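You operate a simulated robot arm through the tools that you are given. There is no shell and no other tool. Be economical: measure what you need, move in short steps, check, and stop when the job is done.

Carry out the task below with a simulated robot arm. There is one attempt and no reset: what you move stays moved.

TASK
Put things in order on the tub end of the side counter. At the end: the yellow lemon is in the white tub; the black basin plug stands where the orange bottle stood; the green ladle stands where the black basin plug stood; the orange bottle is on the silver steel plate; whatever was shut is shut again. Leave all else as you found it, and nothing knocked over.

It is judged by the outcome, as a careful person would: the job done as asked, and still so three seconds after it is handed in. It fails if anything else is knocked over, pushed out of place, dropped, spilled or broken.

THE ROBOT
A 6-joint arm with a two-finger parallel gripper, fixed in place. Base frame: the origin is at the foot of the arm, x ahead of it, y to its left, z up; the work surface is at about z = 0.8. Lengths are in m, angles in degrees, forces in N, time in s.
With the tool pointing down near the work surface it reaches from about 0.26 to 0.68 m from the base axis. Its first joint turns from -66.0 to 66.0 degrees. Payload 2.9 kg.
Tool frame: the origin (TCP) lies between the finger pads and is the grasp point; the fingertips stand 0.03 m ahead of it; z points along the fingers, y is the line along which they close. The gripper opens to 0.11 m. The fingers are 0.02 m wide and 0.01 m thick; the gripper's body (0.048 by 0.112 m) begins 0.055 m behind the TCP.
Orientation is that of the tool frame in the base frame, as a unit quaternion [x, y, z, w]. With the fingers straight down and closing along the base's y, the tool's x points along the base's -x, its y along +y and its z along -z.

THE INTERFACE
- The arm moves only by the tool step_arm. Its argument "motion" is a list of rows, each a list of 7 numbers: the shift along the tool's x, y, z in m, then the turn, a rotation vector about the tool's x, y, z in degrees, then the gripper command, from -1 (fully open) to 1 (shut), values between in proportion. In form: [[x, y, z, rx, ry, rz, hand], ...]. A call has 1 to 10 rows; each row is the pose to reach, as a shift and turn from the pose commanded when the call began, along the tool's axes at that moment. A row lasts 0.2 s, in which the tool goes at most 0.05 m and 8.6 degrees; a call with a longer step from one row to the next is refused whole, and so is a gripper value outside its range. A pose out of reach is approached as far as the arm can. The call stops where the force on the tool passes 40 N (or 10 N more than at its start, if that is more) or the arm is blocked; 0.2 s more then pass. The fingers move at their own pace (about 0.108 m/s each) and stop on an object; they squeeze with about 42 N. The grip force told is the motor's: it shows also when the fingers shut on nothing. Time passes only in rows, and 0.2 s behind the last, so rows that repeat a pose let the fingers close. It gives the time, the measured TCP pose, the force on the tool (base axes), the opening and the grip force at its end, in the units of the frame above (readings bear some noise).
- Cameras (640 x 400 px; columns grow to the right, rows downward): "scene" is fixed at [0.072, 0.4162, 1.399]; the picture's right is [-0.89, -0.45, 0.00], its down [-0.20, 0.40, -0.89] and it looks along [0.41, -0.80, -0.45] (base axes); focal length 318 px, centre (320, 200). "wrist" rides on the gripper at [-0.036, 0, -0.057] in the tool frame; the picture's right is [0.00, -1.00, 0.00], its down [0.97, 0.00, -0.24] and it looks along [0.24, 0.00, 0.97] (tool axes); focal length 218 px, centre (320, 200).
- snapshot(camera): a new picture of that camera. No time passes.
- probe_pixels(camera, pixels): for up to 12 pixels [column, row] of the newest picture of that camera ("zoom" is the newest enlarged one), the place [x, y, z] in the base frame of the surface seen there, good to about 0.003 m, but the place of the scene camera against the robot may be out by one fixed shift of up to 0.012 m in any direction. No time passes.
- inspect(camera, box): a new picture of the part [left, top, right, bottom] of that camera's present view, enlarged. No time passes.
- hand_in(): hands the job in; it is judged then, once.

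Work in short steps. Measure before you move; look again where a grasp or a placing could have gone wrong, and mend it. You have 80 turns and 46 pictures in all, the two below and enlarged ones among them. Open the gripper and draw the arm clear of the work before you hand the job in, unless the task says otherwise; then end with one line.

The tools are called after ">>>" as name(argument=value, ...) on one line, values as JSON. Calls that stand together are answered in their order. step_arm: Moves the arm, as the interface text tells. Its arguments: {"type":"object","properties":{"motion":{"type":"array","items":{"type":"array","items":{"type":"number"}}}},"required":["motion"]} The other tools are called the same way: snapshot (camera) takes a picture; probe_pixels (camera, pixels) gives the place of the surface under pixels of a picture; inspect (camera, box) takes an enlarged picture of a part of a camera's view; hand_in () hands the job in.

At the start:

```text
time_s: 0.0
tool_pos: [0.3733, -0.0285, 1.0775]
tcp_rot: [0.0, 1.0, 0.0, 0.0]
wrist_force: [0.2, -0.7, -0.5]
finger_gap: 0.1102
gripper_force: 0.1
```

scene: 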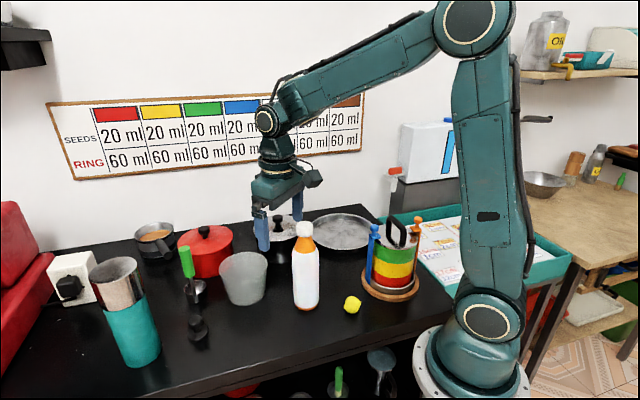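
wrist: 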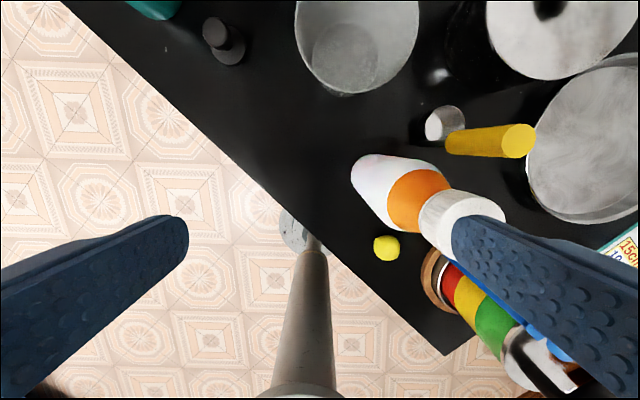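

I'll take enlarged views of the counter to identify the objects.

>>> inspect(camera="scene", box=[140, 200, 300, 370])

>>> inspect(camera="scene", box=[240, 190, 440, 320])

```text
2.35 times, centred on (220, 285) of scene
```

zoom: 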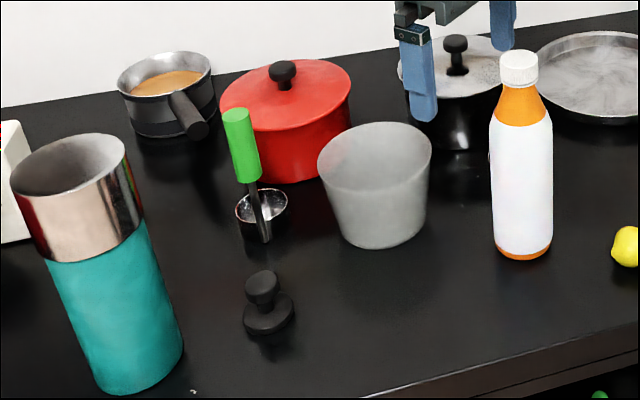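

```text
3.08 times, centred on (340, 255) of scene
```

zoom: 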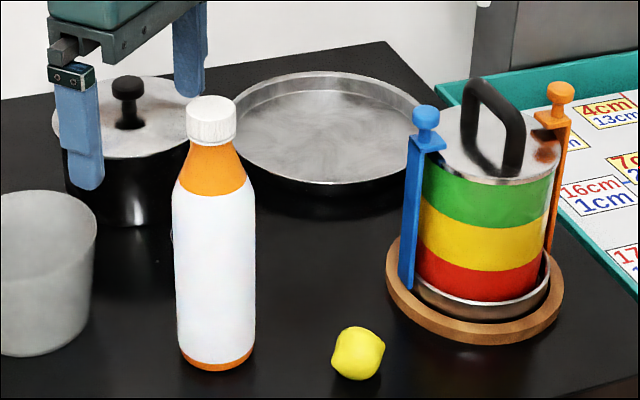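

>>> probe_pixels(camera="zoom", pixels=[[358, 353], [210, 105], [215, 280], [220, 362], [300, 70], [260, 165], [370, 180], [330, 130], [150, 300], [45, 350], [3, 195], [93, 215]])

>>> probe_pixels(camera="scene", pixels=[[187, 262], [186, 247], [199, 283], [197, 297], [190, 290], [198, 318], [198, 330], [190, 338], [205, 338], [243, 300], [245, 253], [225, 345]])

>>> probe_pixels(camera="wrist", pixels=[[386, 248], [519, 140], [470, 142], [445, 123], [460, 210], [415, 200], [370, 180], [212, 32], [235, 50], [340, 60], [590, 150], [270, 130]])

```text
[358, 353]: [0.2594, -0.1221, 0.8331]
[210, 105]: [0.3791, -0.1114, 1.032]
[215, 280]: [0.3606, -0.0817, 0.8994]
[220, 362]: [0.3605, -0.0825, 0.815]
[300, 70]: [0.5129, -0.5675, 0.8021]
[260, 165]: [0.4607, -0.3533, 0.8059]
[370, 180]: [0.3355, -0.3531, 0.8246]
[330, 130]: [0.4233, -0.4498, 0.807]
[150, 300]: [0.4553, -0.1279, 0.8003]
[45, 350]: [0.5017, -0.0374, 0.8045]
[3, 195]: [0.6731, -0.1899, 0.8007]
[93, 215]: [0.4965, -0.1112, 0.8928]
```

```text
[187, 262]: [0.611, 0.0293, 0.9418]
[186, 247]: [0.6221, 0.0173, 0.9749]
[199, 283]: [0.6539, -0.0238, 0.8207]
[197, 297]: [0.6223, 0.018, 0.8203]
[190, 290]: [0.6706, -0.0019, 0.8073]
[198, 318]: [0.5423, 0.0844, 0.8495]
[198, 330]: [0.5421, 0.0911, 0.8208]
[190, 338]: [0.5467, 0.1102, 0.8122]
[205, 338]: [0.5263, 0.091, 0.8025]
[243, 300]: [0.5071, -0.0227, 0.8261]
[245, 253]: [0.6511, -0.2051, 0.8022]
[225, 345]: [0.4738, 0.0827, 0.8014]
```

```text
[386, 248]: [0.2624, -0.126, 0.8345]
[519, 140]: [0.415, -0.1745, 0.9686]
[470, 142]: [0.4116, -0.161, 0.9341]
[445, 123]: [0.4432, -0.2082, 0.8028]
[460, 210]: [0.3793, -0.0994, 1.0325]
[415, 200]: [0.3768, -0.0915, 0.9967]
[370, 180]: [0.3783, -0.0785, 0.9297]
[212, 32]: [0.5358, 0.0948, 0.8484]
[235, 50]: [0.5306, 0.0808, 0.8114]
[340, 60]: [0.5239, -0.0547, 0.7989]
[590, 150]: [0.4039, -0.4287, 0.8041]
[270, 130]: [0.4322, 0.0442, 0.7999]
```

The lemon is at about (0.262,-0.126); the white tub at about (0.50,-0.05). I retract first, then go above the lemon, open.

>>> step_arm(motion=[[0.045, 0, 0, 0, 0, 0, -1], [0.09, 0, 0, 0, 0, 0, -1], [0.111, -0.03, 0, 0, 0, 0, -1], [0.111, -0.07, 0, 0, 0, 0, -1], [0.111, -0.0975, 0.03, 0, 0, 0, -1], [0.111, -0.0975, 0.07, 0, 0, 0, -1], [0.111, -0.0975, 0.11, 0, 0, 0, -1], [0.111, -0.0975, 0.11, 0, 0, 0, -1]])

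>>> snapshot(camera="wrist")

```text
time_s: 1.8
tool_pos: [0.2639, -0.123, 0.9667]
tcp_rot: [0.0, 1.0, -0.001, 0.0]
wrist_force: [0.3, 0.0, 0.3]
finger_gap: 0.1099
gripper_force: 0.0
```

```text
41 pictures are left
```

wrist: 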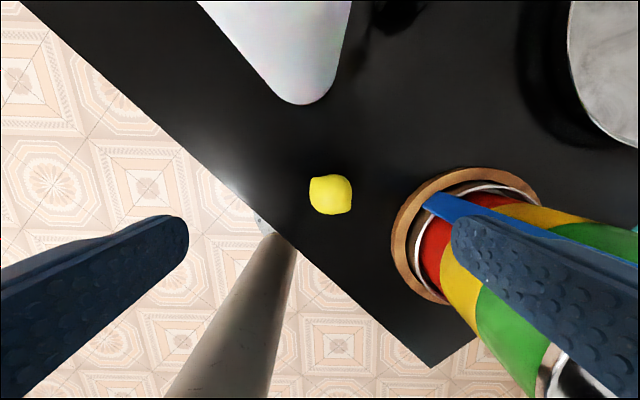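

The lemon is at px (330,195), and the right finger overlaps the tin visually. I probe the clearances.

>>> probe_pixels(camera="wrist", pixels=[[311, 195], [330, 195], [352, 195], [330, 176], [330, 213], [391, 240], [425, 205], [480, 250], [300, 103], [330, 95], [270, 95], [430, 300]])

```text
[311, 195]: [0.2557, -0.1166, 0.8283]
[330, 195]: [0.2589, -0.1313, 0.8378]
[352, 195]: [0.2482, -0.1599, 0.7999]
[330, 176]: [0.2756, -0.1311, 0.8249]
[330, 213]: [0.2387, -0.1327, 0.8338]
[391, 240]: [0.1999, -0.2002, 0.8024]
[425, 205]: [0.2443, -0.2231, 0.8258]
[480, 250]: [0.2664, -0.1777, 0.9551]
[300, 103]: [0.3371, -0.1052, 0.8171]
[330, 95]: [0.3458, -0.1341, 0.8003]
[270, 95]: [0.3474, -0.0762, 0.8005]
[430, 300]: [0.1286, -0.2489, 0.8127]
```

Lemon centre ≈ (0.257,-0.131), about 36 mm wide. I go down with the gripper partly open and close on it.

>>> step_arm(motion=[[0.005, -0.005, 0.04, 0, 0, 0, -0.3], [0.005, -0.005, 0.08, 0, 0, 0, -0.3], [0.005, -0.005, 0.11, 0, 0, 0, -0.3], [0.005, -0.005, 0.132, 0, 0, 0, -0.3], [0.005, -0.005, 0.132, 0, 0, 0, -0.3], [0.005, -0.005, 0.132, 0, 0, 0, 1], [0.005, -0.005, 0.132, 0, 0, 0, 1], [0.005, -0.005, 0.132, 0, 0, 0, 1]])

```text
time_s: 3.6
tool_pos: [0.2589, -0.13, 0.8342]
tcp_rot: [0.0, 1.0, 0.0, 0.0]
wrist_force: [0.0, -0.3, 0.2]
finger_gap: 0.0441
gripper_force: 42.1
```

Gripped (gap 0.044). I lift, swing left of the bottle, and look at the tub.

>>> step_arm(motion=[[0, 0, -0.04, 0, 0, 0, 1], [0, 0, -0.085, 0, 0, 0, 1], [0, 0, -0.13, 0, 0, 0, 1], [0, 0, -0.175, 0, 0, 0, 1], [0, 0.04, -0.2, 0, 0, 0, 1], [0, 0.085, -0.22, 0, 0, 0, 1], [0, 0.13, -0.22, 0, 0, 0, 1], [-0.04, 0.145, -0.22, 0, 0, 0, 1], [-0.085, 0.145, -0.22, 0, 0, 0, 1], [-0.13, 0.145, -0.22, 0, 0, 0, 1]])

>>> snapshot(camera="wrist")

```text
time_s: 5.8
tool_pos: [0.3896, 0.0165, 1.0537]
tcp_rot: [0.0, 1.0, 0.0, 0.0]
wrist_force: [-0.2, -0.3, -1.1]
finger_gap: 0.0436
gripper_force: 41.7
```

```text
40 pictures are left
```

wrist: 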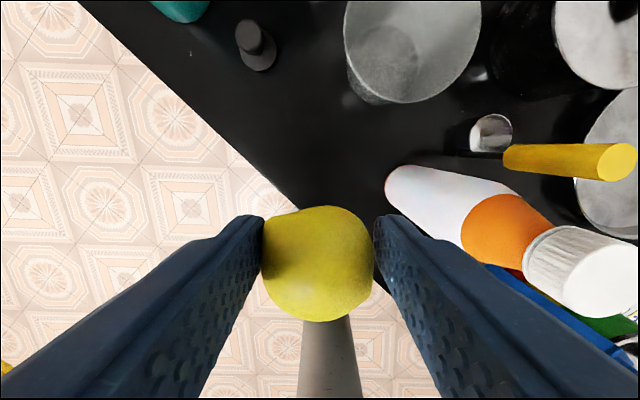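

>>> probe_pixels(camera="wrist", pixels=[[345, 10], [482, 20], [470, 68], [352, 70], [385, 60], [412, 101], [248, 33], [258, 60], [600, 270], [390, 180], [620, 162], [490, 130]])

>>> probe_pixels(camera="scene", pixels=[[220, 262], [226, 254], [240, 252], [267, 258], [255, 271], [235, 273], [268, 265], [221, 272], [243, 290], [236, 260]])

```text
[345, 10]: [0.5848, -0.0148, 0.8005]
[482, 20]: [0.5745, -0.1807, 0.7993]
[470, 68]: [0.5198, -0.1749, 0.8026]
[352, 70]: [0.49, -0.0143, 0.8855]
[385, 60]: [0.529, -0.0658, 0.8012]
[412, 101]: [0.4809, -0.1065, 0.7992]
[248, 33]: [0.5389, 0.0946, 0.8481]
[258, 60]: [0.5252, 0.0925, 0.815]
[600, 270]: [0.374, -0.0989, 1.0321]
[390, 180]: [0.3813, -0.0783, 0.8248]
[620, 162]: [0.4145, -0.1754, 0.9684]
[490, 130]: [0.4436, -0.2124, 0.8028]
```

```text
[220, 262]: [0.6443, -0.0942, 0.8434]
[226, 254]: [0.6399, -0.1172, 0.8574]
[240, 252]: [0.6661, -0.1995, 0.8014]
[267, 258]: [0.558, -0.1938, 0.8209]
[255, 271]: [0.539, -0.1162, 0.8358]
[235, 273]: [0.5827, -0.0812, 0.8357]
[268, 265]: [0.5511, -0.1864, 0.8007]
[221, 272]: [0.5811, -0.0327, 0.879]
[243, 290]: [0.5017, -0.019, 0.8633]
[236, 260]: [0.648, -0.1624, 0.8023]
```

>>> probe_pixels(camera="scene", pixels=[[210, 232], [180, 245], [195, 256], [215, 256], [230, 245], [233, 235], [206, 226], [266, 225], [281, 219], [245, 240]])

```text
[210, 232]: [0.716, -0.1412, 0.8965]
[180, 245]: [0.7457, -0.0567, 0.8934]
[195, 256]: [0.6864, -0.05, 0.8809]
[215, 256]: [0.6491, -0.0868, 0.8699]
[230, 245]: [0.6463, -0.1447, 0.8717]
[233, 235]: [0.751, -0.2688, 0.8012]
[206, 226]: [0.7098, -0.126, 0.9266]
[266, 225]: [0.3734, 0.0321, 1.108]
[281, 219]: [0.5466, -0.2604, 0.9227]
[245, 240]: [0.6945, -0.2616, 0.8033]
```

Tub centre ≈ (0.53,-0.066), rim radius ≈ 0.06, rim z ≈ 0.89. I go over it, then down inside, and stop to check before the release.

>>> step_arm(motion=[[-0.045, 0, 0, 0, 0, 0, 1], [-0.09, 0, 0, 0, 0, 0, 1], [-0.13, -0.02, 0, 0, 0, 0, 1], [-0.143, -0.06, 0, 0, 0, 0, 1], [-0.143, -0.08, 0, 0, 0, 0, 1], [-0.143, -0.08, 0.04, 0, 0, 0, 1], [-0.143, -0.08, 0.085, 0, 0, 0, 1], [-0.143, -0.08, 0.1, 0, 0, 0, 1]])

>>> snapshot(camera="wrist")

>>> snapshot(camera="scene")

```text
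time_s: 7.6
tool_pos: [0.5323, -0.0652, 0.9564]
tcp_rot: [0.001, 1.0, 0.0, 0.0]
wrist_force: [-1.3, 0.0, -0.7]
finger_gap: 0.0437
gripper_force: 41.5
```

```text
39 pictures are left
```

wrist: 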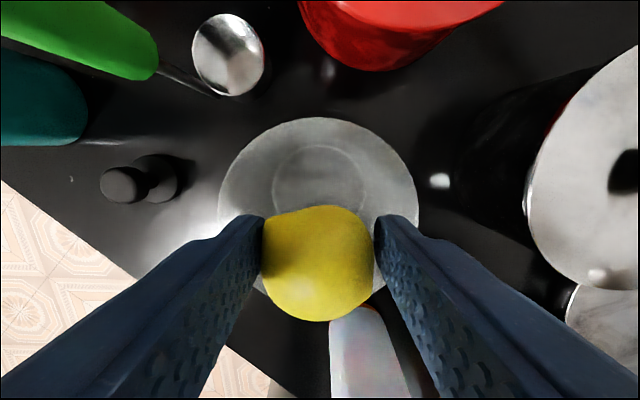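

```text
38 pictures are left
```

scene: 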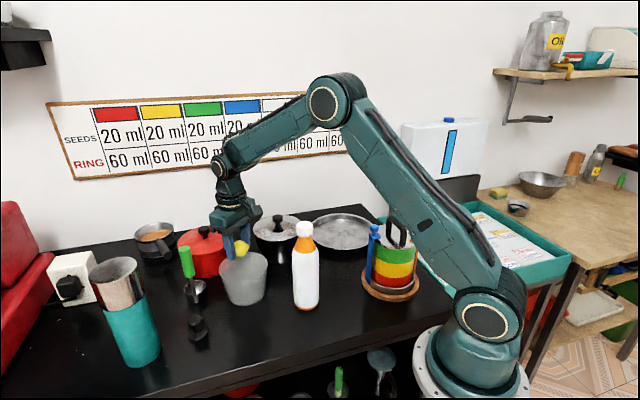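

Lemon is centred over the tub (rim columns 218–418). I lower into it and open slightly.

>>> step_arm(motion=[[0.002, 0, 0.04, 0, 0, 0, 1], [0.002, 0, 0.075, 0, 0, 0, 1], [0.002, 0, 0.1, 0, 0, 0, 1], [0.002, 0, 0.1, 0, 0, 0, 1], [0.002, 0, 0.1, 0, 0, 0, -0.05], [0.002, 0, 0.1, 0, 0, 0, -0.05], [0.002, 0, 0.06, 0, 0, 0, -0.05], [0.002, 0, 0.015, 0, 0, 0, -0.05], [0.002, 0, -0.03, 0, 0, 0, -0.05], [0.002, 0, -0.075, 0, 0, 0, -0.05]])

>>> snapshot(camera="wrist")

```text
time_s: 9.8
tool_pos: [0.5303, -0.0666, 1.0332]
tcp_rot: [0.0, 1.0, 0.0, 0.0]
wrist_force: [-0.2, 0.3, -0.2]
finger_gap: 0.0581
gripper_force: 0.1
```

```text
37 pictures are left
```

wrist: 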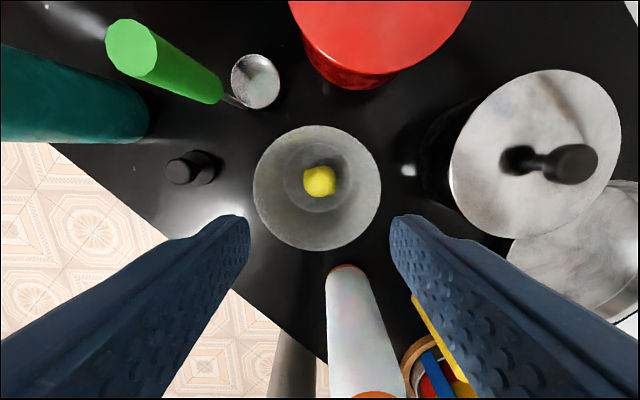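

The lemon is in the tub at px (319,181). From here I measure the plug and the ladle too.

>>> probe_pixels(camera="wrist", pixels=[[178, 171], [205, 167], [190, 185], [220, 168], [207, 152], [130, 47], [160, 50], [215, 92], [256, 82], [232, 78], [279, 82], [256, 107]])

>>> inspect(camera="wrist", box=[90, 0, 300, 200])

```text
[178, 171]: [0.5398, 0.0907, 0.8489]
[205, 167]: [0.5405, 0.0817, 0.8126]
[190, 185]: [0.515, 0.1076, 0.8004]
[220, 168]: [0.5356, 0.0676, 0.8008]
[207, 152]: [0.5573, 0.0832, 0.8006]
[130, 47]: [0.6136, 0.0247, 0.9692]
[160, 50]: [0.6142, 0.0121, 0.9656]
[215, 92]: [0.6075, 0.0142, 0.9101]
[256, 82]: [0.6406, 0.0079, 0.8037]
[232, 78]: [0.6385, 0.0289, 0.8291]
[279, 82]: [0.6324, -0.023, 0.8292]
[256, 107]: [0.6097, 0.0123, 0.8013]
```

```text
2.00 times, centred on (195, 100) of wrist
```

zoom: 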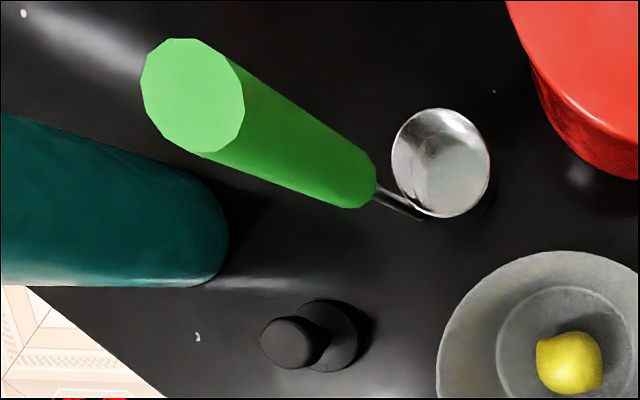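

Plug at ≈(0.540,0.088), ladle cup ≈(0.637,0.003) with its handle at ≈(0.614,0.022). Next is the bottle: I rise and go above its cap (0.376,-0.099).

>>> step_arm(motion=[[0, 0, -0.045, 0, 0, 0, -0.05], [0, 0, -0.085, 0, 0, 0, -0.05], [0.045, 0, -0.085, 0, 0, 0, -0.3], [0.09, -0.015, -0.085, 0, 0, 0, -0.3], [0.13, -0.033, -0.085, 0, 0, 0, -0.3], [0.152, -0.033, -0.085, 0, 0, 0, -0.3], [0.152, -0.033, -0.085, 0, 0, 0, -0.3]])

>>> snapshot(camera="wrist")

```text
time_s: 11.4
tool_pos: [0.3775, -0.1001, 1.1138]
tcp_rot: [0.0, 1.0, 0.0, -0.001]
wrist_force: [1.1, -0.5, 0.6]
finger_gap: 0.0716
gripper_force: 0.1
```

```text
35 pictures are left
```

wrist: 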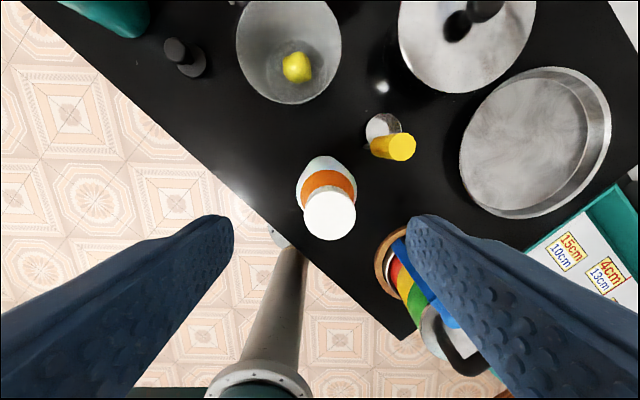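

>>> probe_pixels(camera="wrist", pixels=[[306, 212], [330, 212], [353, 212], [330, 192], [330, 236], [535, 150], [462, 150], [600, 130], [500, 212], [555, 70], [395, 147], [384, 125]])

>>> inspect(camera="wrist", box=[350, 40, 640, 230])

```text
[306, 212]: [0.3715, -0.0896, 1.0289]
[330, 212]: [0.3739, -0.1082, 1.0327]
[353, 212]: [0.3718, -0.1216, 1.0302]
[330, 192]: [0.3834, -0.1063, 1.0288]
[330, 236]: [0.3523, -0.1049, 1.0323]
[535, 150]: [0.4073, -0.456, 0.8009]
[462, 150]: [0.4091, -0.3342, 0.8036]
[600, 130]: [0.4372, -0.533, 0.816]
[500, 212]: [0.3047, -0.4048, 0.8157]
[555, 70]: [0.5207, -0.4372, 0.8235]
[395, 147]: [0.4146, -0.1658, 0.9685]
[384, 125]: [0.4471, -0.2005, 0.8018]
```

```text
2.11 times, centred on (495, 135) of wrist
```

zoom: 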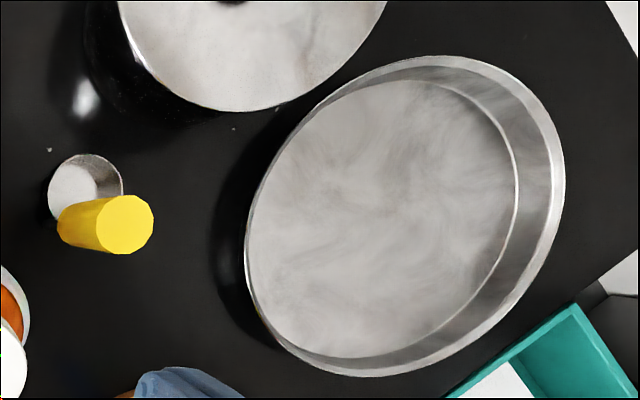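

Cap centre ≈ (0.370,-0.1055), top z 1.033; plate centre ≈ (0.41,-0.44), rim z ≈ 0.825. I lower onto the cap and grip.

>>> step_arm(motion=[[0.006, -0.0065, 0.03, 0, 0, 0, -0.3], [0.006, -0.0065, 0.065, 0, 0, 0, -0.3], [0.006, -0.0065, 0.09, 0, 0, 0, -0.3], [0.006, -0.0065, 0.09, 0, 0, 0, -0.3], [0.006, -0.0065, 0.09, 0, 0, 0, 1], [0.006, -0.0065, 0.09, 0, 0, 0, 1], [0.006, -0.0065, 0.09, 0, 0, 0, 1]])

>>> snapshot(camera="scene")

```text
time_s: 13.0
tool_pos: [0.3712, -0.1042, 1.0267]
tcp_rot: [0.0, 1.0, 0.0, 0.0]
wrist_force: [0.8, 0.1, 0.0]
finger_gap: 0.0354
gripper_force: 41.8
```

```text
33 pictures are left
```

scene: 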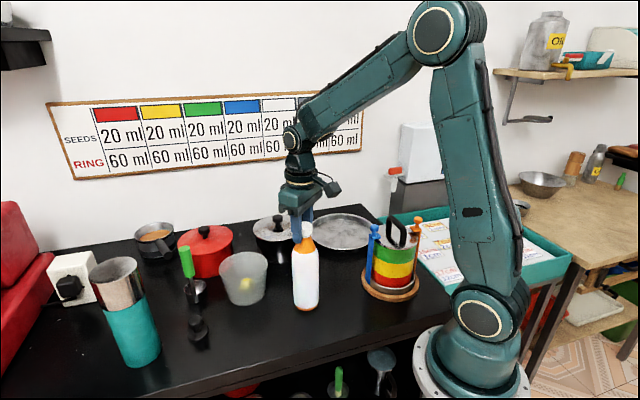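

Gripped (gap 0.035), bottle upright. I lift straight up 0.2 m.

>>> step_arm(motion=[[0, 0, -0.015, 0, 0, 0, 1], [0, 0, -0.04, 0, 0, 0, 1], [0, 0, -0.07, 0, 0, 0, 1], [0, 0, -0.1, 0, 0, 0, 1], [0, 0, -0.13, 0, 0, 0, 1], [0, 0, -0.16, 0, 0, 0, 1], [0, 0, -0.185, 0, 0, 0, 1], [0, 0, -0.2, 0, 0, 0, 1]])

>>> snapshot(camera="scene")

```text
time_s: 14.8
tool_pos: [0.3718, -0.1062, 1.2268]
tcp_rot: [0.0, 1.0, 0.001, 0.0]
wrist_force: [0.6, 0.2, -6.8]
finger_gap: 0.0353
gripper_force: 41.9
```

```text
32 pictures are left
```

scene: 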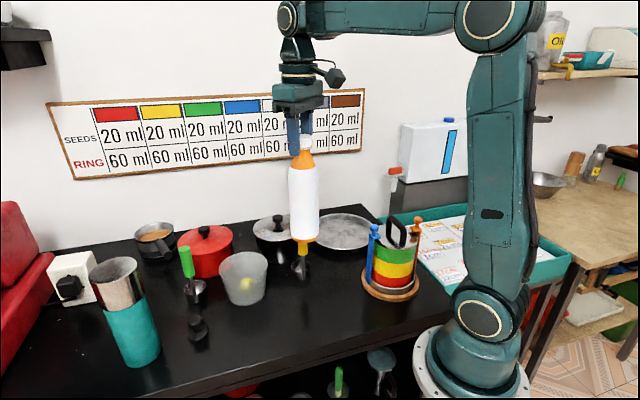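

Bottle hangs straight, its base at z≈1.0, above the yellow ladle (0.97). I carry it over to the plate.

>>> step_arm(motion=[[0, -0.02, 0, 0, 0, 0, 1], [-0.005, -0.055, 0, 0, 0, 0, 1], [-0.01, -0.095, 0, 0, 0, 0, 1], [-0.015, -0.135, 0, 0, 0, 0, 1], [-0.02, -0.175, 0, 0, 0, 0, 1], [-0.025, -0.215, 0, 0, 0, 0, 1], [-0.03, -0.255, 0, 0, 0, 0, 1], [-0.038, -0.295, 0, 0, 0, 0, 1], [-0.038, -0.322, 0, 0, 0, 0, 1], [-0.038, -0.325, 0, 0, 0, 0, 1]])

>>> snapshot(camera="scene")

>>> snapshot(camera="wrist")

```text
time_s: 17.0
tool_pos: [0.3998, -0.4188, 1.2184]
tcp_rot: [0.0, 1.0, 0.001, 0.0]
wrist_force: [-1.2, 0.4, -5.7]
finger_gap: 0.0355
gripper_force: 42.4
out of reach, approached as far as the arm can: row 9, 10
```

```text
31 pictures are left
```

scene: 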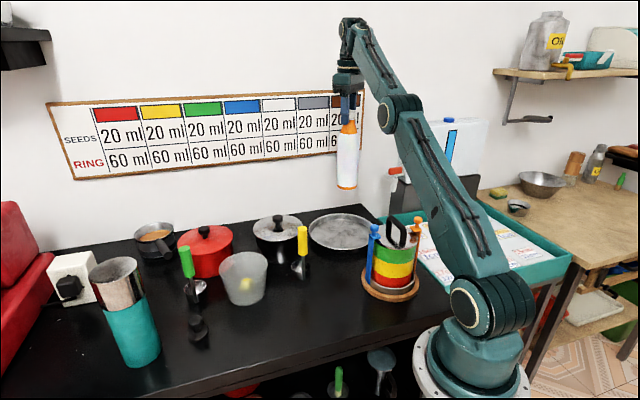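

```text
30 pictures are left
```

wrist: 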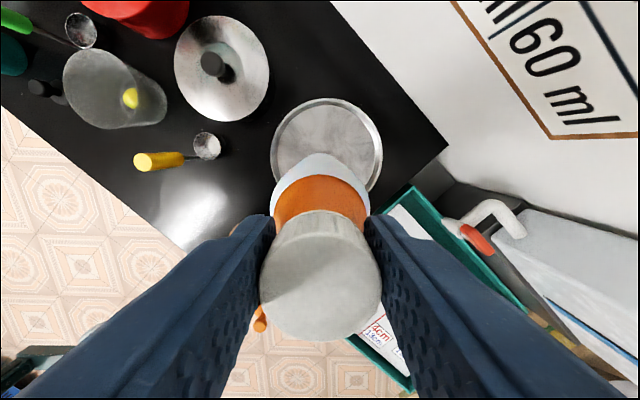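

>>> probe_pixels(camera="wrist", pixels=[[325, 104], [277, 150], [374, 150], [325, 130], [290, 130], [360, 130], [350, 180], [265, 192]])

>>> inspect(camera="wrist", box=[240, 80, 420, 200])

```text
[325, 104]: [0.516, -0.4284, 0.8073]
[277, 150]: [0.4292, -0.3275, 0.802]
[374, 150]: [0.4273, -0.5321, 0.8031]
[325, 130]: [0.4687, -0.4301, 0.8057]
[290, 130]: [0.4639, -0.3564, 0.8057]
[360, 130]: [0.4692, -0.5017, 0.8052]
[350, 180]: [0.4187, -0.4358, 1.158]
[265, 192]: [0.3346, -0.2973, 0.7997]
```

```text
3.33 times, centred on (330, 140) of wrist
```

zoom: 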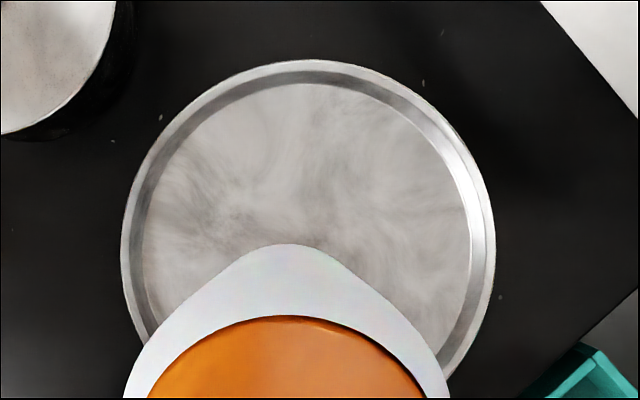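

Plate floor centre ≈ (0.416,-0.430), z 0.806, and the bottle is over it. I check the heights of the tin next to it.

>>> probe_pixels(camera="scene", pixels=[[395, 217], [405, 221], [417, 218], [374, 229], [403, 240], [413, 240], [387, 222]])

>>> step_arm(motion=[[-0.004, -0.002, 0.03, 0, 0, 0, 1], [-0.008, -0.004, 0.065, 0, 0, 0, 1], [-0.01, -0.005, 0.095, 0, 0, 0, 1], [-0.01, -0.005, 0.1, 0, 0, 0, 1]])

```text
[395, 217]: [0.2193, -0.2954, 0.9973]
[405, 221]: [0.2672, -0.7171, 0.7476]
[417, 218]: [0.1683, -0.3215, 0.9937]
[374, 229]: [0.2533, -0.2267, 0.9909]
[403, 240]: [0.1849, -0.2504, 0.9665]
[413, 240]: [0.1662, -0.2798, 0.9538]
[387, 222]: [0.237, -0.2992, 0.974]
```

```text
time_s: 18.0
tool_pos: [0.4101, -0.4239, 1.1173]
tcp_rot: [0.0, 1.0, 0.001, 0.001]
wrist_force: [0.9, -0.3, -5.9]
finger_gap: 0.0353
gripper_force: 42.5
```

Tin stays well clear (x<0.26). I lower to the plate slowly near contact.

>>> step_arm(motion=[[-0.004, -0.003, 0.03, 0, 0, 0, 1], [-0.005, -0.005, 0.06, 0, 0, 0, 1], [-0.005, -0.005, 0.076, 0, 0, 0, 1], [-0.005, -0.005, 0.081, 0, 0, 0, 1], [-0.005, -0.005, 0.083, 0, 0, 0, 1], [-0.005, -0.005, 0.085, 0, 0, 0, 1]])

>>> snapshot(camera="scene")

```text
time_s: 19.4
tool_pos: [0.4149, -0.4285, 1.0322]
tcp_rot: [0.0, 1.0, -0.001, 0.001]
wrist_force: [-0.4, -0.8, -6.1]
finger_gap: 0.0356
gripper_force: 41.7
```

```text
28 pictures are left
```

scene: 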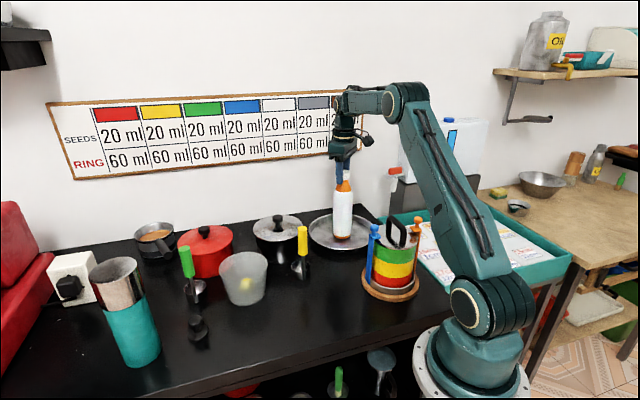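

Force still shows the full weight, so the base is just above the plate. I lower millimetre-wise.

>>> step_arm(motion=[[0, 0, 0.002, 0, 0, 0, 1], [0, 0, 0.004, 0, 0, 0, 1], [0, 0, 0.005, 0, 0, 0, 1]])

```text
time_s: 20.2
tool_pos: [0.4143, -0.4286, 1.0305]
tcp_rot: [0.0, 1.0, -0.001, 0.001]
wrist_force: [-3.9, 0.7, 11.7]
finger_gap: 0.0358
gripper_force: 42.4
```

Contact made (+11.7 N). I ease up 2 mm, release and rise.

>>> step_arm(motion=[[0, 0, -0.002, 0, 0, 0, 1], [0, 0, -0.002, 0, 0, 0, 0], [0, 0, -0.002, 0, 0, 0, -0.3], [0, 0, -0.002, 0, 0, 0, -0.3], [0, 0, -0.03, 0, 0, 0, -0.3], [0, 0, -0.07, 0, 0, 0, -0.3], [0, 0, -0.1, 0, 0, 0, -0.3]])

>>> snapshot(camera="scene")

```text
time_s: 21.8
tool_pos: [0.4136, -0.4296, 1.1295]
tcp_rot: [-0.001, 1.0, 0.0, 0.0]
wrist_force: [-0.3, 0.1, 0.3]
finger_gap: 0.0714
gripper_force: 0.1
```

```text
27 pictures are left
```

scene: 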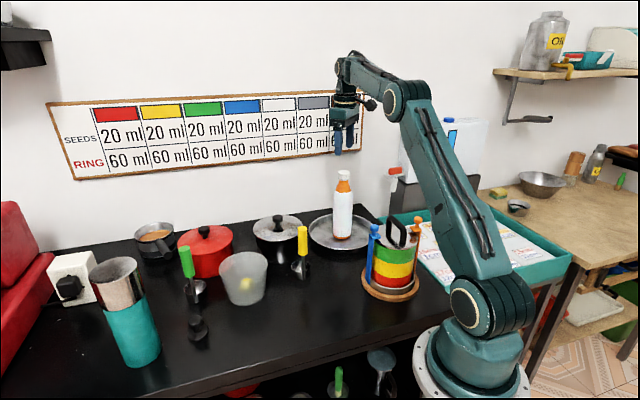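

Bottle stands on the plate. I travel at z≈1.13 back toward the plug.

>>> step_arm(motion=[[0, 0.045, 0, 0, 0, 0, -0.3], [0, 0.09, 0, 0, 0, 0, -0.3], [0, 0.135, 0, 0, 0, 0, -0.3], [0, 0.18, 0, 0, 0, 0, -0.3], [0, 0.225, 0, 0, 0, 0, -0.3], [0, 0.27, 0, 0, 0, 0, -0.3], [0, 0.315, 0, 0, 0, 0, -0.3], [-0.01, 0.36, 0, 0, 0, 0, -0.3], [-0.02, 0.405, 0, 0, 0, 0, -0.3], [-0.03, 0.45, 0, 0, 0, 0, -0.3]])

>>> step_arm(motion=[[-0.04, 0.03, 0, 0, 0, 0, -0.3], [-0.08, 0.06, 0, 0, 0, 0, -0.3], [-0.09, 0.067, 0.04, 0, 0, 0, -0.3], [-0.09, 0.067, 0.085, 0, 0, 0, -0.3], [-0.09, 0.067, 0.13, 0, 0, 0, -0.3], [-0.09, 0.067, 0.15, 0, 0, 0, -0.3], [-0.09, 0.067, 0.15, 0, 0, 0, -0.3]])

>>> snapshot(camera="wrist")

```text
time_s: 24.0
tool_pos: [0.4449, 0.0211, 1.1288]
tcp_rot: [0.0, 1.0, 0.0, 0.0]
wrist_force: [0.4, 0.2, -0.2]
finger_gap: 0.0717
gripper_force: 0.1
```

```text
time_s: 25.6
tool_pos: [0.5355, 0.0883, 0.9788]
tcp_rot: [0.0, 1.0, 0.0, -0.001]
wrist_force: [-0.1, -0.4, 0.1]
finger_gap: 0.0716
gripper_force: 0.1
```

```text
26 pictures are left
```

wrist: 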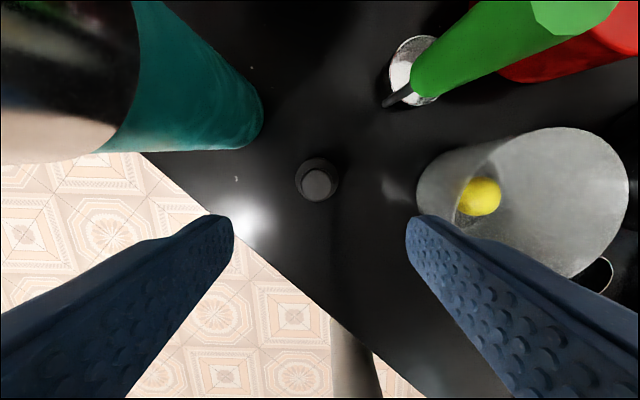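

>>> probe_pixels(camera="wrist", pixels=[[317, 184], [304, 185], [332, 185], [317, 172], [317, 198], [298, 182], [337, 182], [240, 148], [255, 90], [110, 148], [317, 162], [180, 100]])

>>> inspect(camera="wrist", box=[260, 130, 380, 220])

```text
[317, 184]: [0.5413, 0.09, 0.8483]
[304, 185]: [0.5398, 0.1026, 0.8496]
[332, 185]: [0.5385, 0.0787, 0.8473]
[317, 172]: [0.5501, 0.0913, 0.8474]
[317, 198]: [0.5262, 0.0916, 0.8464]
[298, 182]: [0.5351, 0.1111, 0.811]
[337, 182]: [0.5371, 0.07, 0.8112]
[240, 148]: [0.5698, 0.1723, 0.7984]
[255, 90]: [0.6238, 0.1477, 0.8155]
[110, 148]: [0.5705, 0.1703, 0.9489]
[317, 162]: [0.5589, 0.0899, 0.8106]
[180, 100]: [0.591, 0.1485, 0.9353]
```

```text
4.44 times, centred on (320, 175) of wrist
```

zoom: 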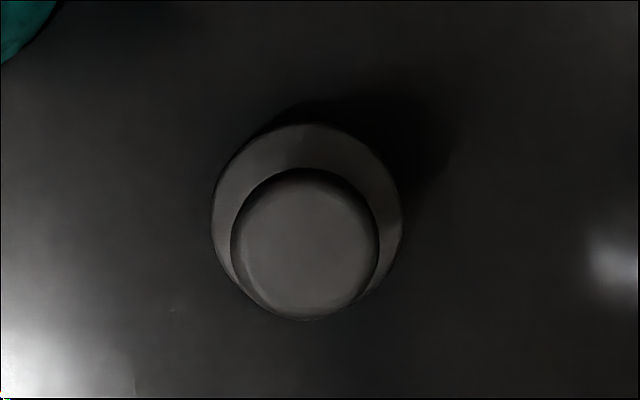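

Plug centre ≈ (0.538,0.0905), knob top 0.849, flange top ≈ 0.811. I lower onto the knob and grip.

>>> step_arm(motion=[[-0.003, 0.0025, 0.04, 0, 0, 0, -0.3], [-0.003, 0.0025, 0.08, 0, 0, 0, -0.3], [-0.003, 0.0025, 0.115, 0, 0, 0, -0.3], [-0.003, 0.0025, 0.132, 0, 0, 0, -0.3], [-0.003, 0.0025, 0.132, 0, 0, 0, -0.3], [-0.003, 0.0025, 0.132, 0, 0, 0, 1], [-0.003, 0.0025, 0.132, 0, 0, 0, 1], [-0.003, 0.0025, 0.132, 0, 0, 0, 1]])

```text
time_s: 27.4
tool_pos: [0.5367, 0.0913, 0.8461]
tcp_rot: [-0.001, 1.0, 0.001, 0.0]
wrist_force: [0.2, -0.7, 0.2]
finger_gap: 0.0279
gripper_force: 41.9
```

Plug gripped (gap 0.028). I lift and carry it over the tub to the bottle's old spot (0.370,-0.105), turning 20° to keep clear of the yellow ladle.

>>> step_arm(motion=[[0, 0, -0.04, 0, 0, 0, 1], [0, 0, -0.085, 0, 0, 0, 1], [0, 0, -0.13, 0, 0, 0, 1], [0, 0, -0.175, 0, 0, 0, 1], [0.03, -0.03, -0.19, 0, 0, 0, 1], [0.06, -0.065, -0.19, 0, 0, 0, 1], [0.09, -0.1, -0.19, 0, 0, 5, 1], [0.12, -0.135, -0.19, 0, 0, 12, 1], [0.15, -0.17, -0.19, 0, 0, 20, 1], [0.168, -0.1955, -0.19, 0, 0, 20, 1]])

>>> snapshot(camera="wrist")

>>> snapshot(camera="scene")

```text
time_s: 29.6
tool_pos: [0.3675, -0.1048, 1.0363]
tcp_rot: [0.174, 0.985, 0.0, 0.0]
wrist_force: [0.8, 0.5, -0.9]
finger_gap: 0.028
gripper_force: 42.5
```

```text
24 pictures are left
```

wrist: 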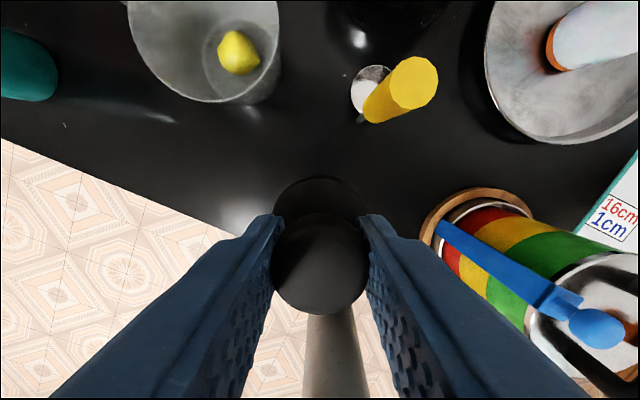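

```text
23 pictures are left
```

scene: 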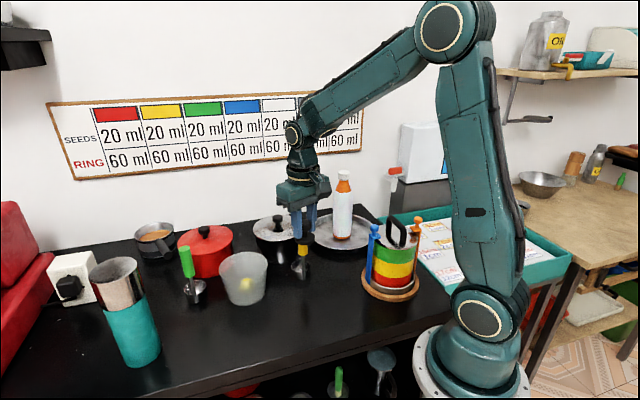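

Plug is held level over the spot. I lower it, slowing at the end.

>>> step_arm(motion=[[0, 0, 0.04, 0, 0, 0, 1], [0, 0, 0.085, 0, 0, 0, 1], [0, 0, 0.13, 0, 0, 0, 1], [0, 0, 0.165, 0, 0, 0, 1], [0, 0, 0.183, 0, 0, 0, 1], [0, 0, 0.188, 0, 0, 0, 1], [0, 0, 0.19, 0, 0, 0, 1]])

```text
time_s: 31.2
tool_pos: [0.3693, -0.1041, 0.8463]
tcp_rot: [0.173, 0.985, -0.001, 0.0]
wrist_force: [-0.6, -0.2, -0.1]
finger_gap: 0.028
gripper_force: 42.4
```

Weight is off, so the plug is on the counter. I release and rise.

>>> step_arm(motion=[[0, 0, 0, 0, 0, 0, 0], [0, 0, 0, 0, 0, 0, 0], [0, 0, -0.03, 0, 0, 0, 0], [0, 0, -0.07, 0, 0, 0, 0], [0, 0, -0.115, 0, 0, 0, 0], [0, 0, -0.16, 0, 0, 0, 0], [0, 0, -0.205, 0, 0, 0, 0], [0, 0, -0.25, 0, 0, 0, 0]])

>>> snapshot(camera="wrist")

```text
time_s: 33.0
tool_pos: [0.3708, -0.1032, 1.0981]
tcp_rot: [0.173, 0.985, 0.001, 0.0]
wrist_force: [0.1, -0.5, 0.9]
finger_gap: 0.055
gripper_force: 0.1
```

```text
22 pictures are left
```

wrist: 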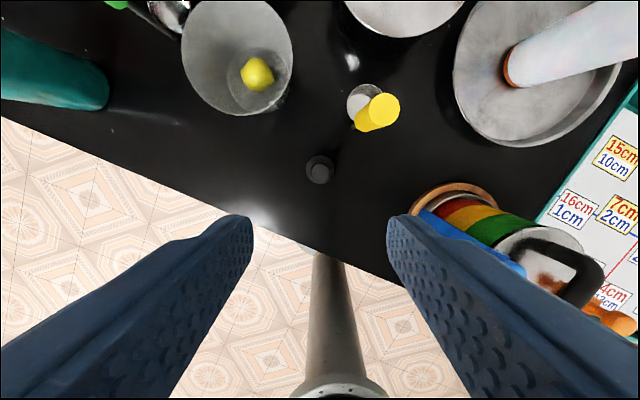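

Plug stands in place. I move toward the green ladle, turning back, and look at it from above.

>>> step_arm(motion=[[-0.0225, 0.031, 0, 0, 0, -4, 0], [-0.045, 0.061, 0, 0, 0, -8, 0], [-0.0675, 0.092, 0, 0, 0, -12, 0], [-0.09, 0.123, 0, 0, 0, -16, 0], [-0.1125, 0.153, 0, 0, 0, -20, 0], [-0.135, 0.184, 0, 0, 0, -20, 0], [-0.135, 0.184, 0, 0, 0, -20, 0]])

>>> snapshot(camera="wrist")

```text
time_s: 34.6
tool_pos: [0.5596, 0.0241, 1.0948]
tcp_rot: [0.0, 1.0, 0.0, 0.0]
wrist_force: [0.3, -0.8, -1.1]
finger_gap: 0.055
gripper_force: 0.0
```

```text
21 pictures are left
```

wrist: 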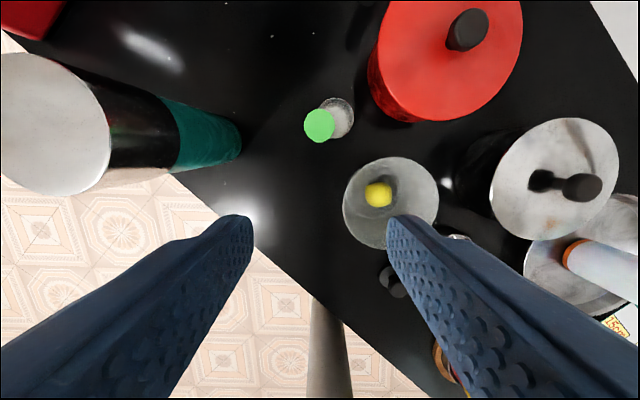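

>>> inspect(camera="wrist", box=[280, 75, 380, 160])

>>> probe_pixels(camera="wrist", pixels=[[319, 125], [306, 125], [333, 125], [319, 111], [319, 140], [345, 112], [352, 118], [340, 99], [110, 125], [90, 60], [240, 145]])

```text
4.71 times, centred on (330, 118) of wrist
```

zoom: 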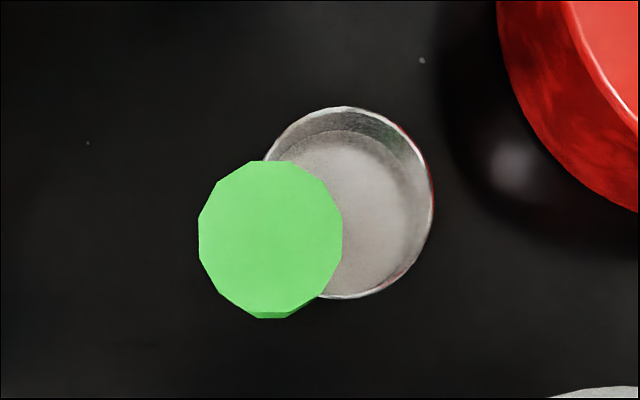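

```text
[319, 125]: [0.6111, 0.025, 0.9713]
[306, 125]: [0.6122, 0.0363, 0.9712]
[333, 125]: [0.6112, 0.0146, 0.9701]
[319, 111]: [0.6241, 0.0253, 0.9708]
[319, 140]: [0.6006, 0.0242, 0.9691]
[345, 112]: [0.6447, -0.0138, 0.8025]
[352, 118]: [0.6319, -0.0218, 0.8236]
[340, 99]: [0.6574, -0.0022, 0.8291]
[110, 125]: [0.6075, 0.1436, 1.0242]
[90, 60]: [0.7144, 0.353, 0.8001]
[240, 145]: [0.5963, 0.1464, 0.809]
```

Handle centre ≈ (0.612,0.0245), top z 0.970; cup centre ≈ (0.633,0.001). I move over the handle, lower and grip it.

>>> step_arm(motion=[[-0.03, 0.0015, 0, 0, 0, 0, 0], [-0.052, 0.0015, 0, 0, 0, 0, 0], [-0.052, 0.0015, 0.04, 0, 0, 0, 0], [-0.052, 0.0015, 0.08, 0, 0, 0, 0], [-0.052, 0.0015, 0.12, 0, 0, 0, 0], [-0.052, 0.0015, 0.145, 0, 0, 0, 0], [-0.052, 0.0015, 0.145, 0, 0, 0, 0], [-0.052, 0.0015, 0.145, 0, 0, 0, 1], [-0.052, 0.0015, 0.145, 0, 0, 0, 1], [-0.052, 0.0015, 0.145, 0, 0, 0, 1]])

>>> inspect(camera="scene", box=[120, 180, 300, 350])

```text
time_s: 36.8
tool_pos: [0.6105, 0.0238, 0.9518]
tcp_rot: [0.0, 1.0, -0.001, 0.0]
wrist_force: [0.5, -0.6, -0.2]
finger_gap: 0.0229
gripper_force: 42.1
```

```text
2.35 times, centred on (210, 265) of scene
```

zoom: 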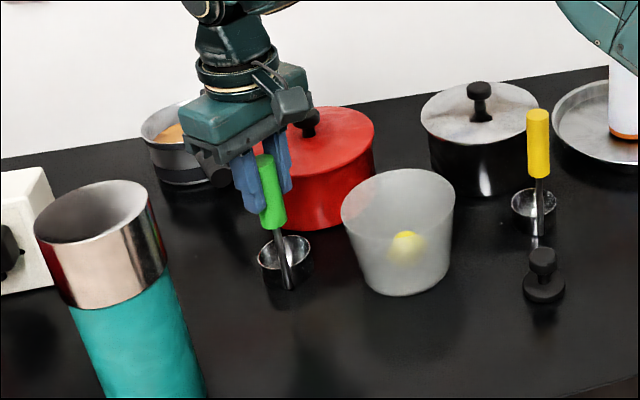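

Ladle gripped (gap 0.023) and upright. I lift it and carry it diagonally to the plug's old spot.

>>> step_arm(motion=[[0, 0, -0.02, 0, 0, 0, 1], [0, 0, -0.05, 0, 0, 0, 1], [0, 0, -0.075, 0, 0, 0, 1], [0.023, 0.022, -0.075, 0, 0, 0, 1], [0.046, 0.044, -0.075, 0, 0, 0, 1], [0.069, 0.066, -0.075, 0, 0, 0, 1], [0.092, 0.087, -0.075, 0, 0, 0, 1], [0.092, 0.087, -0.075, 0, 0, 0, 1]])

>>> inspect(camera="scene", box=[120, 180, 300, 350])

>>> snapshot(camera="wrist")

```text
time_s: 38.6
tool_pos: [0.5203, 0.1104, 1.0267]
tcp_rot: [0.0, 1.0, 0.0, 0.0]
wrist_force: [-0.2, -0.2, -0.6]
finger_gap: 0.0233
gripper_force: 42.2
```

```text
2.35 times, centred on (210, 265) of scene
```

zoom: 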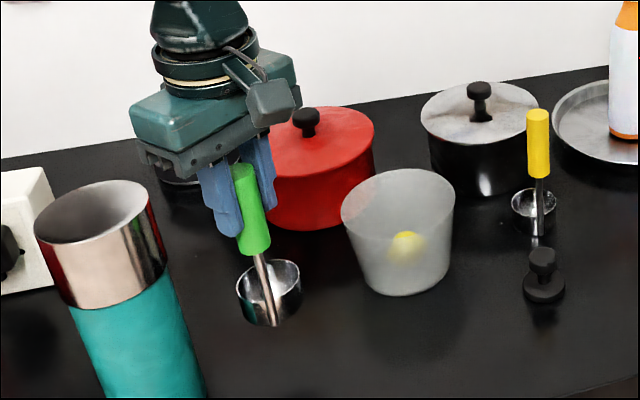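

```text
17 pictures are left
```

wrist: 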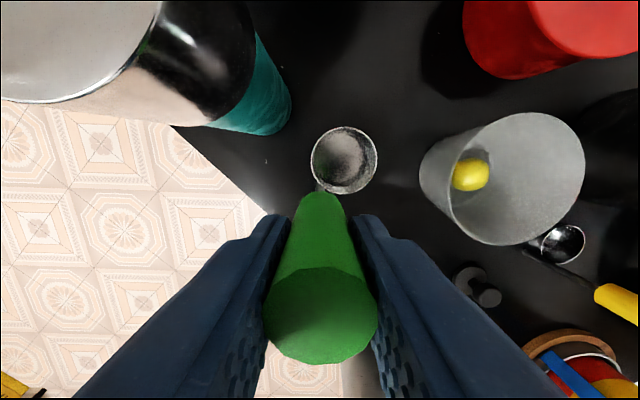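

Ladle hangs straight. I lower it to the counter, slowing at the end.

>>> step_arm(motion=[[0, 0, 0.03, 0, 0, 0, 1], [0, 0, 0.055, 0, 0, 0, 1], [0, 0, 0.07, 0, 0, 0, 1], [0, 0, 0.074, 0, 0, 0, 1], [0, 0, 0.076, 0, 0, 0, 1]])

>>> inspect(camera="scene", box=[120, 180, 300, 350])

```text
time_s: 39.8
tool_pos: [0.5192, 0.111, 0.9518]
tcp_rot: [0.0, 1.0, 0.0, 0.0]
wrist_force: [-4.0, 0.1, 12.3]
finger_gap: 0.0233
gripper_force: 41.9
```

```text
2.35 times, centred on (210, 265) of scene
```

zoom: 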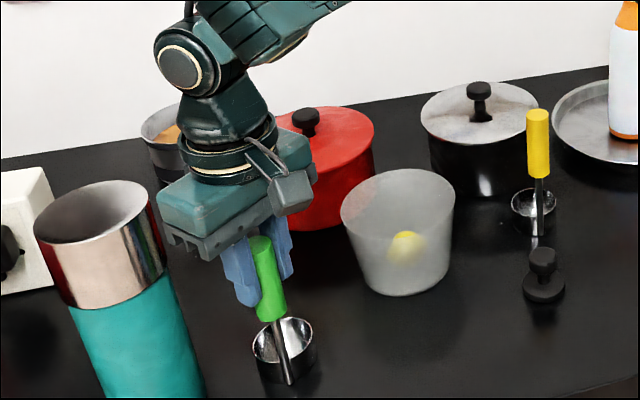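

In contact (12 N). I ease up 1 mm, open and rise.

>>> step_arm(motion=[[0, 0, -0.0013, 0, 0, 0, 1], [0, 0, -0.0013, 0, 0, 0, 0.4], [0, 0, -0.0013, 0, 0, 0, 0.1], [0, 0, -0.0013, 0, 0, 0, 0.1], [0, 0, -0.03, 0, 0, 0, 0.1], [0, 0, -0.065, 0, 0, 0, 0.1], [0, 0, -0.11, 0, 0, 0, 0.1], [0, 0, -0.15, 0, 0, 0, 0.1]])

>>> snapshot(camera="wrist")

>>> snapshot(camera="scene")

```text
time_s: 41.6
tool_pos: [0.5195, 0.108, 1.1024]
tcp_rot: [0.0, 1.0, -0.001, 0.0]
wrist_force: [0.2, 0.6, -0.8]
finger_gap: 0.0494
gripper_force: 0.0
```

```text
15 pictures are left
```

wrist: 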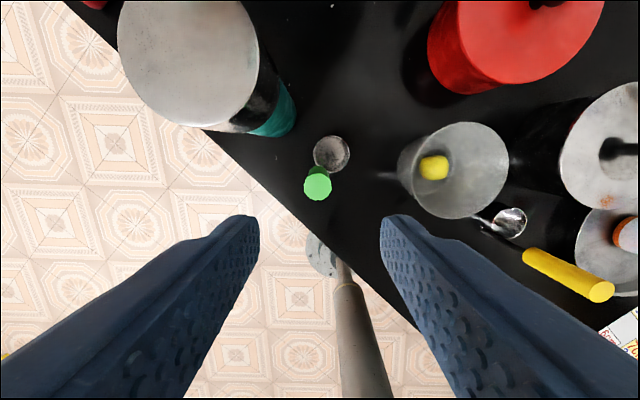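

```text
14 pictures are left
```

scene: 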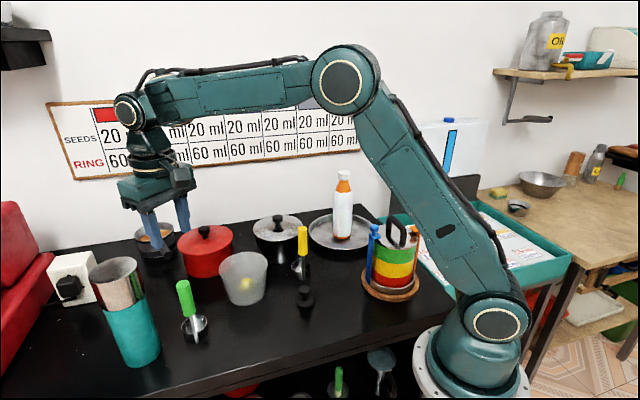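

All stands as wanted. I verify the positions with a probe.

>>> probe_pixels(camera="wrist", pixels=[[317, 185], [332, 153], [314, 153], [348, 153], [433, 168]])

>>> probe_pixels(camera="scene", pixels=[[304, 288], [305, 304]])

>>> step_arm(motion=[[0.045, -0.03, 0, 0, 0, 0, -0.3], [0.09, -0.06, 0, 0, 0, 0, -1], [0.13, -0.09, 0, 0, 0, 0, -1], [0.145, -0.12, 0, 0, 0, 0, -1], [0.145, -0.12, 0, 0, 0, 0, -1]])

>>> snapshot(camera="scene")

```text
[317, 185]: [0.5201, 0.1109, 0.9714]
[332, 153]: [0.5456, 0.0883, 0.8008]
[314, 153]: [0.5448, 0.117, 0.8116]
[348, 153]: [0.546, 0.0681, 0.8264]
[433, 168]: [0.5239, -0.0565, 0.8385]
```

```text
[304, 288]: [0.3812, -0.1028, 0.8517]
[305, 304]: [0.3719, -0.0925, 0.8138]
```

```text
refused: row 1 steps farther than a row can; nothing moved
```

```text
13 pictures are left
```

scene: 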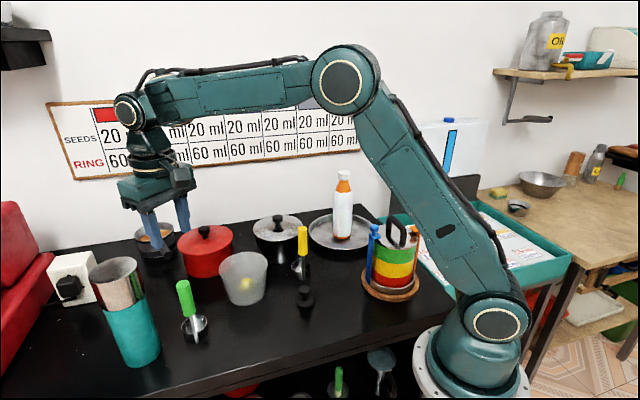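

The positions are right; that last move was refused for being too long. I draw the arm clear in smaller steps.

>>> step_arm(motion=[[0.035, -0.02, -0.01, 0, 0, 0, 0], [0.07, -0.04, -0.02, 0, 0, 0, -0.5], [0.105, -0.06, -0.02, 0, 0, 0, -1], [0.14, -0.08, -0.02, 0, 0, 0, -1], [0.14, -0.1, -0.02, 0, 0, 0, -1]])

>>> snapshot(camera="scene")

```text
time_s: 42.8
tool_pos: [0.3795, 0.0108, 1.1212]
tcp_rot: [0.0, 1.0, 0.001, 0.0]
wrist_force: [-0.8, 0.6, -0.9]
finger_gap: 0.1101
gripper_force: 0.1
```

```text
12 pictures are left
```

scene: 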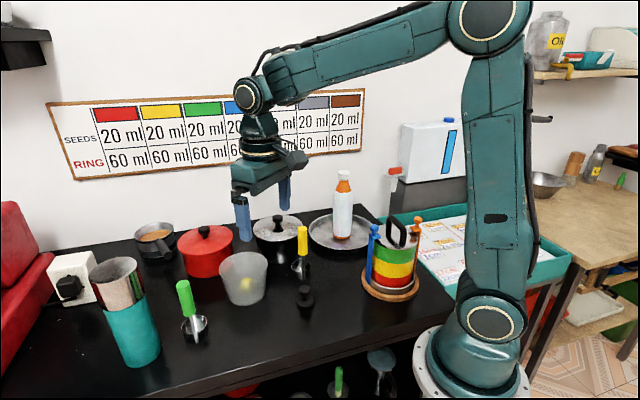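

The arm is clear, the gripper is open, and everything is in place, so I hand in.

>>> hand_in()

```text
The job is handed in.
```

The job is handed in: the lemon is in the white tub, the plug stands where the bottle stood, the green ladle stands where the plug stood, and the bottle is on the steel plate; no lids were opened and nothing was knocked over.
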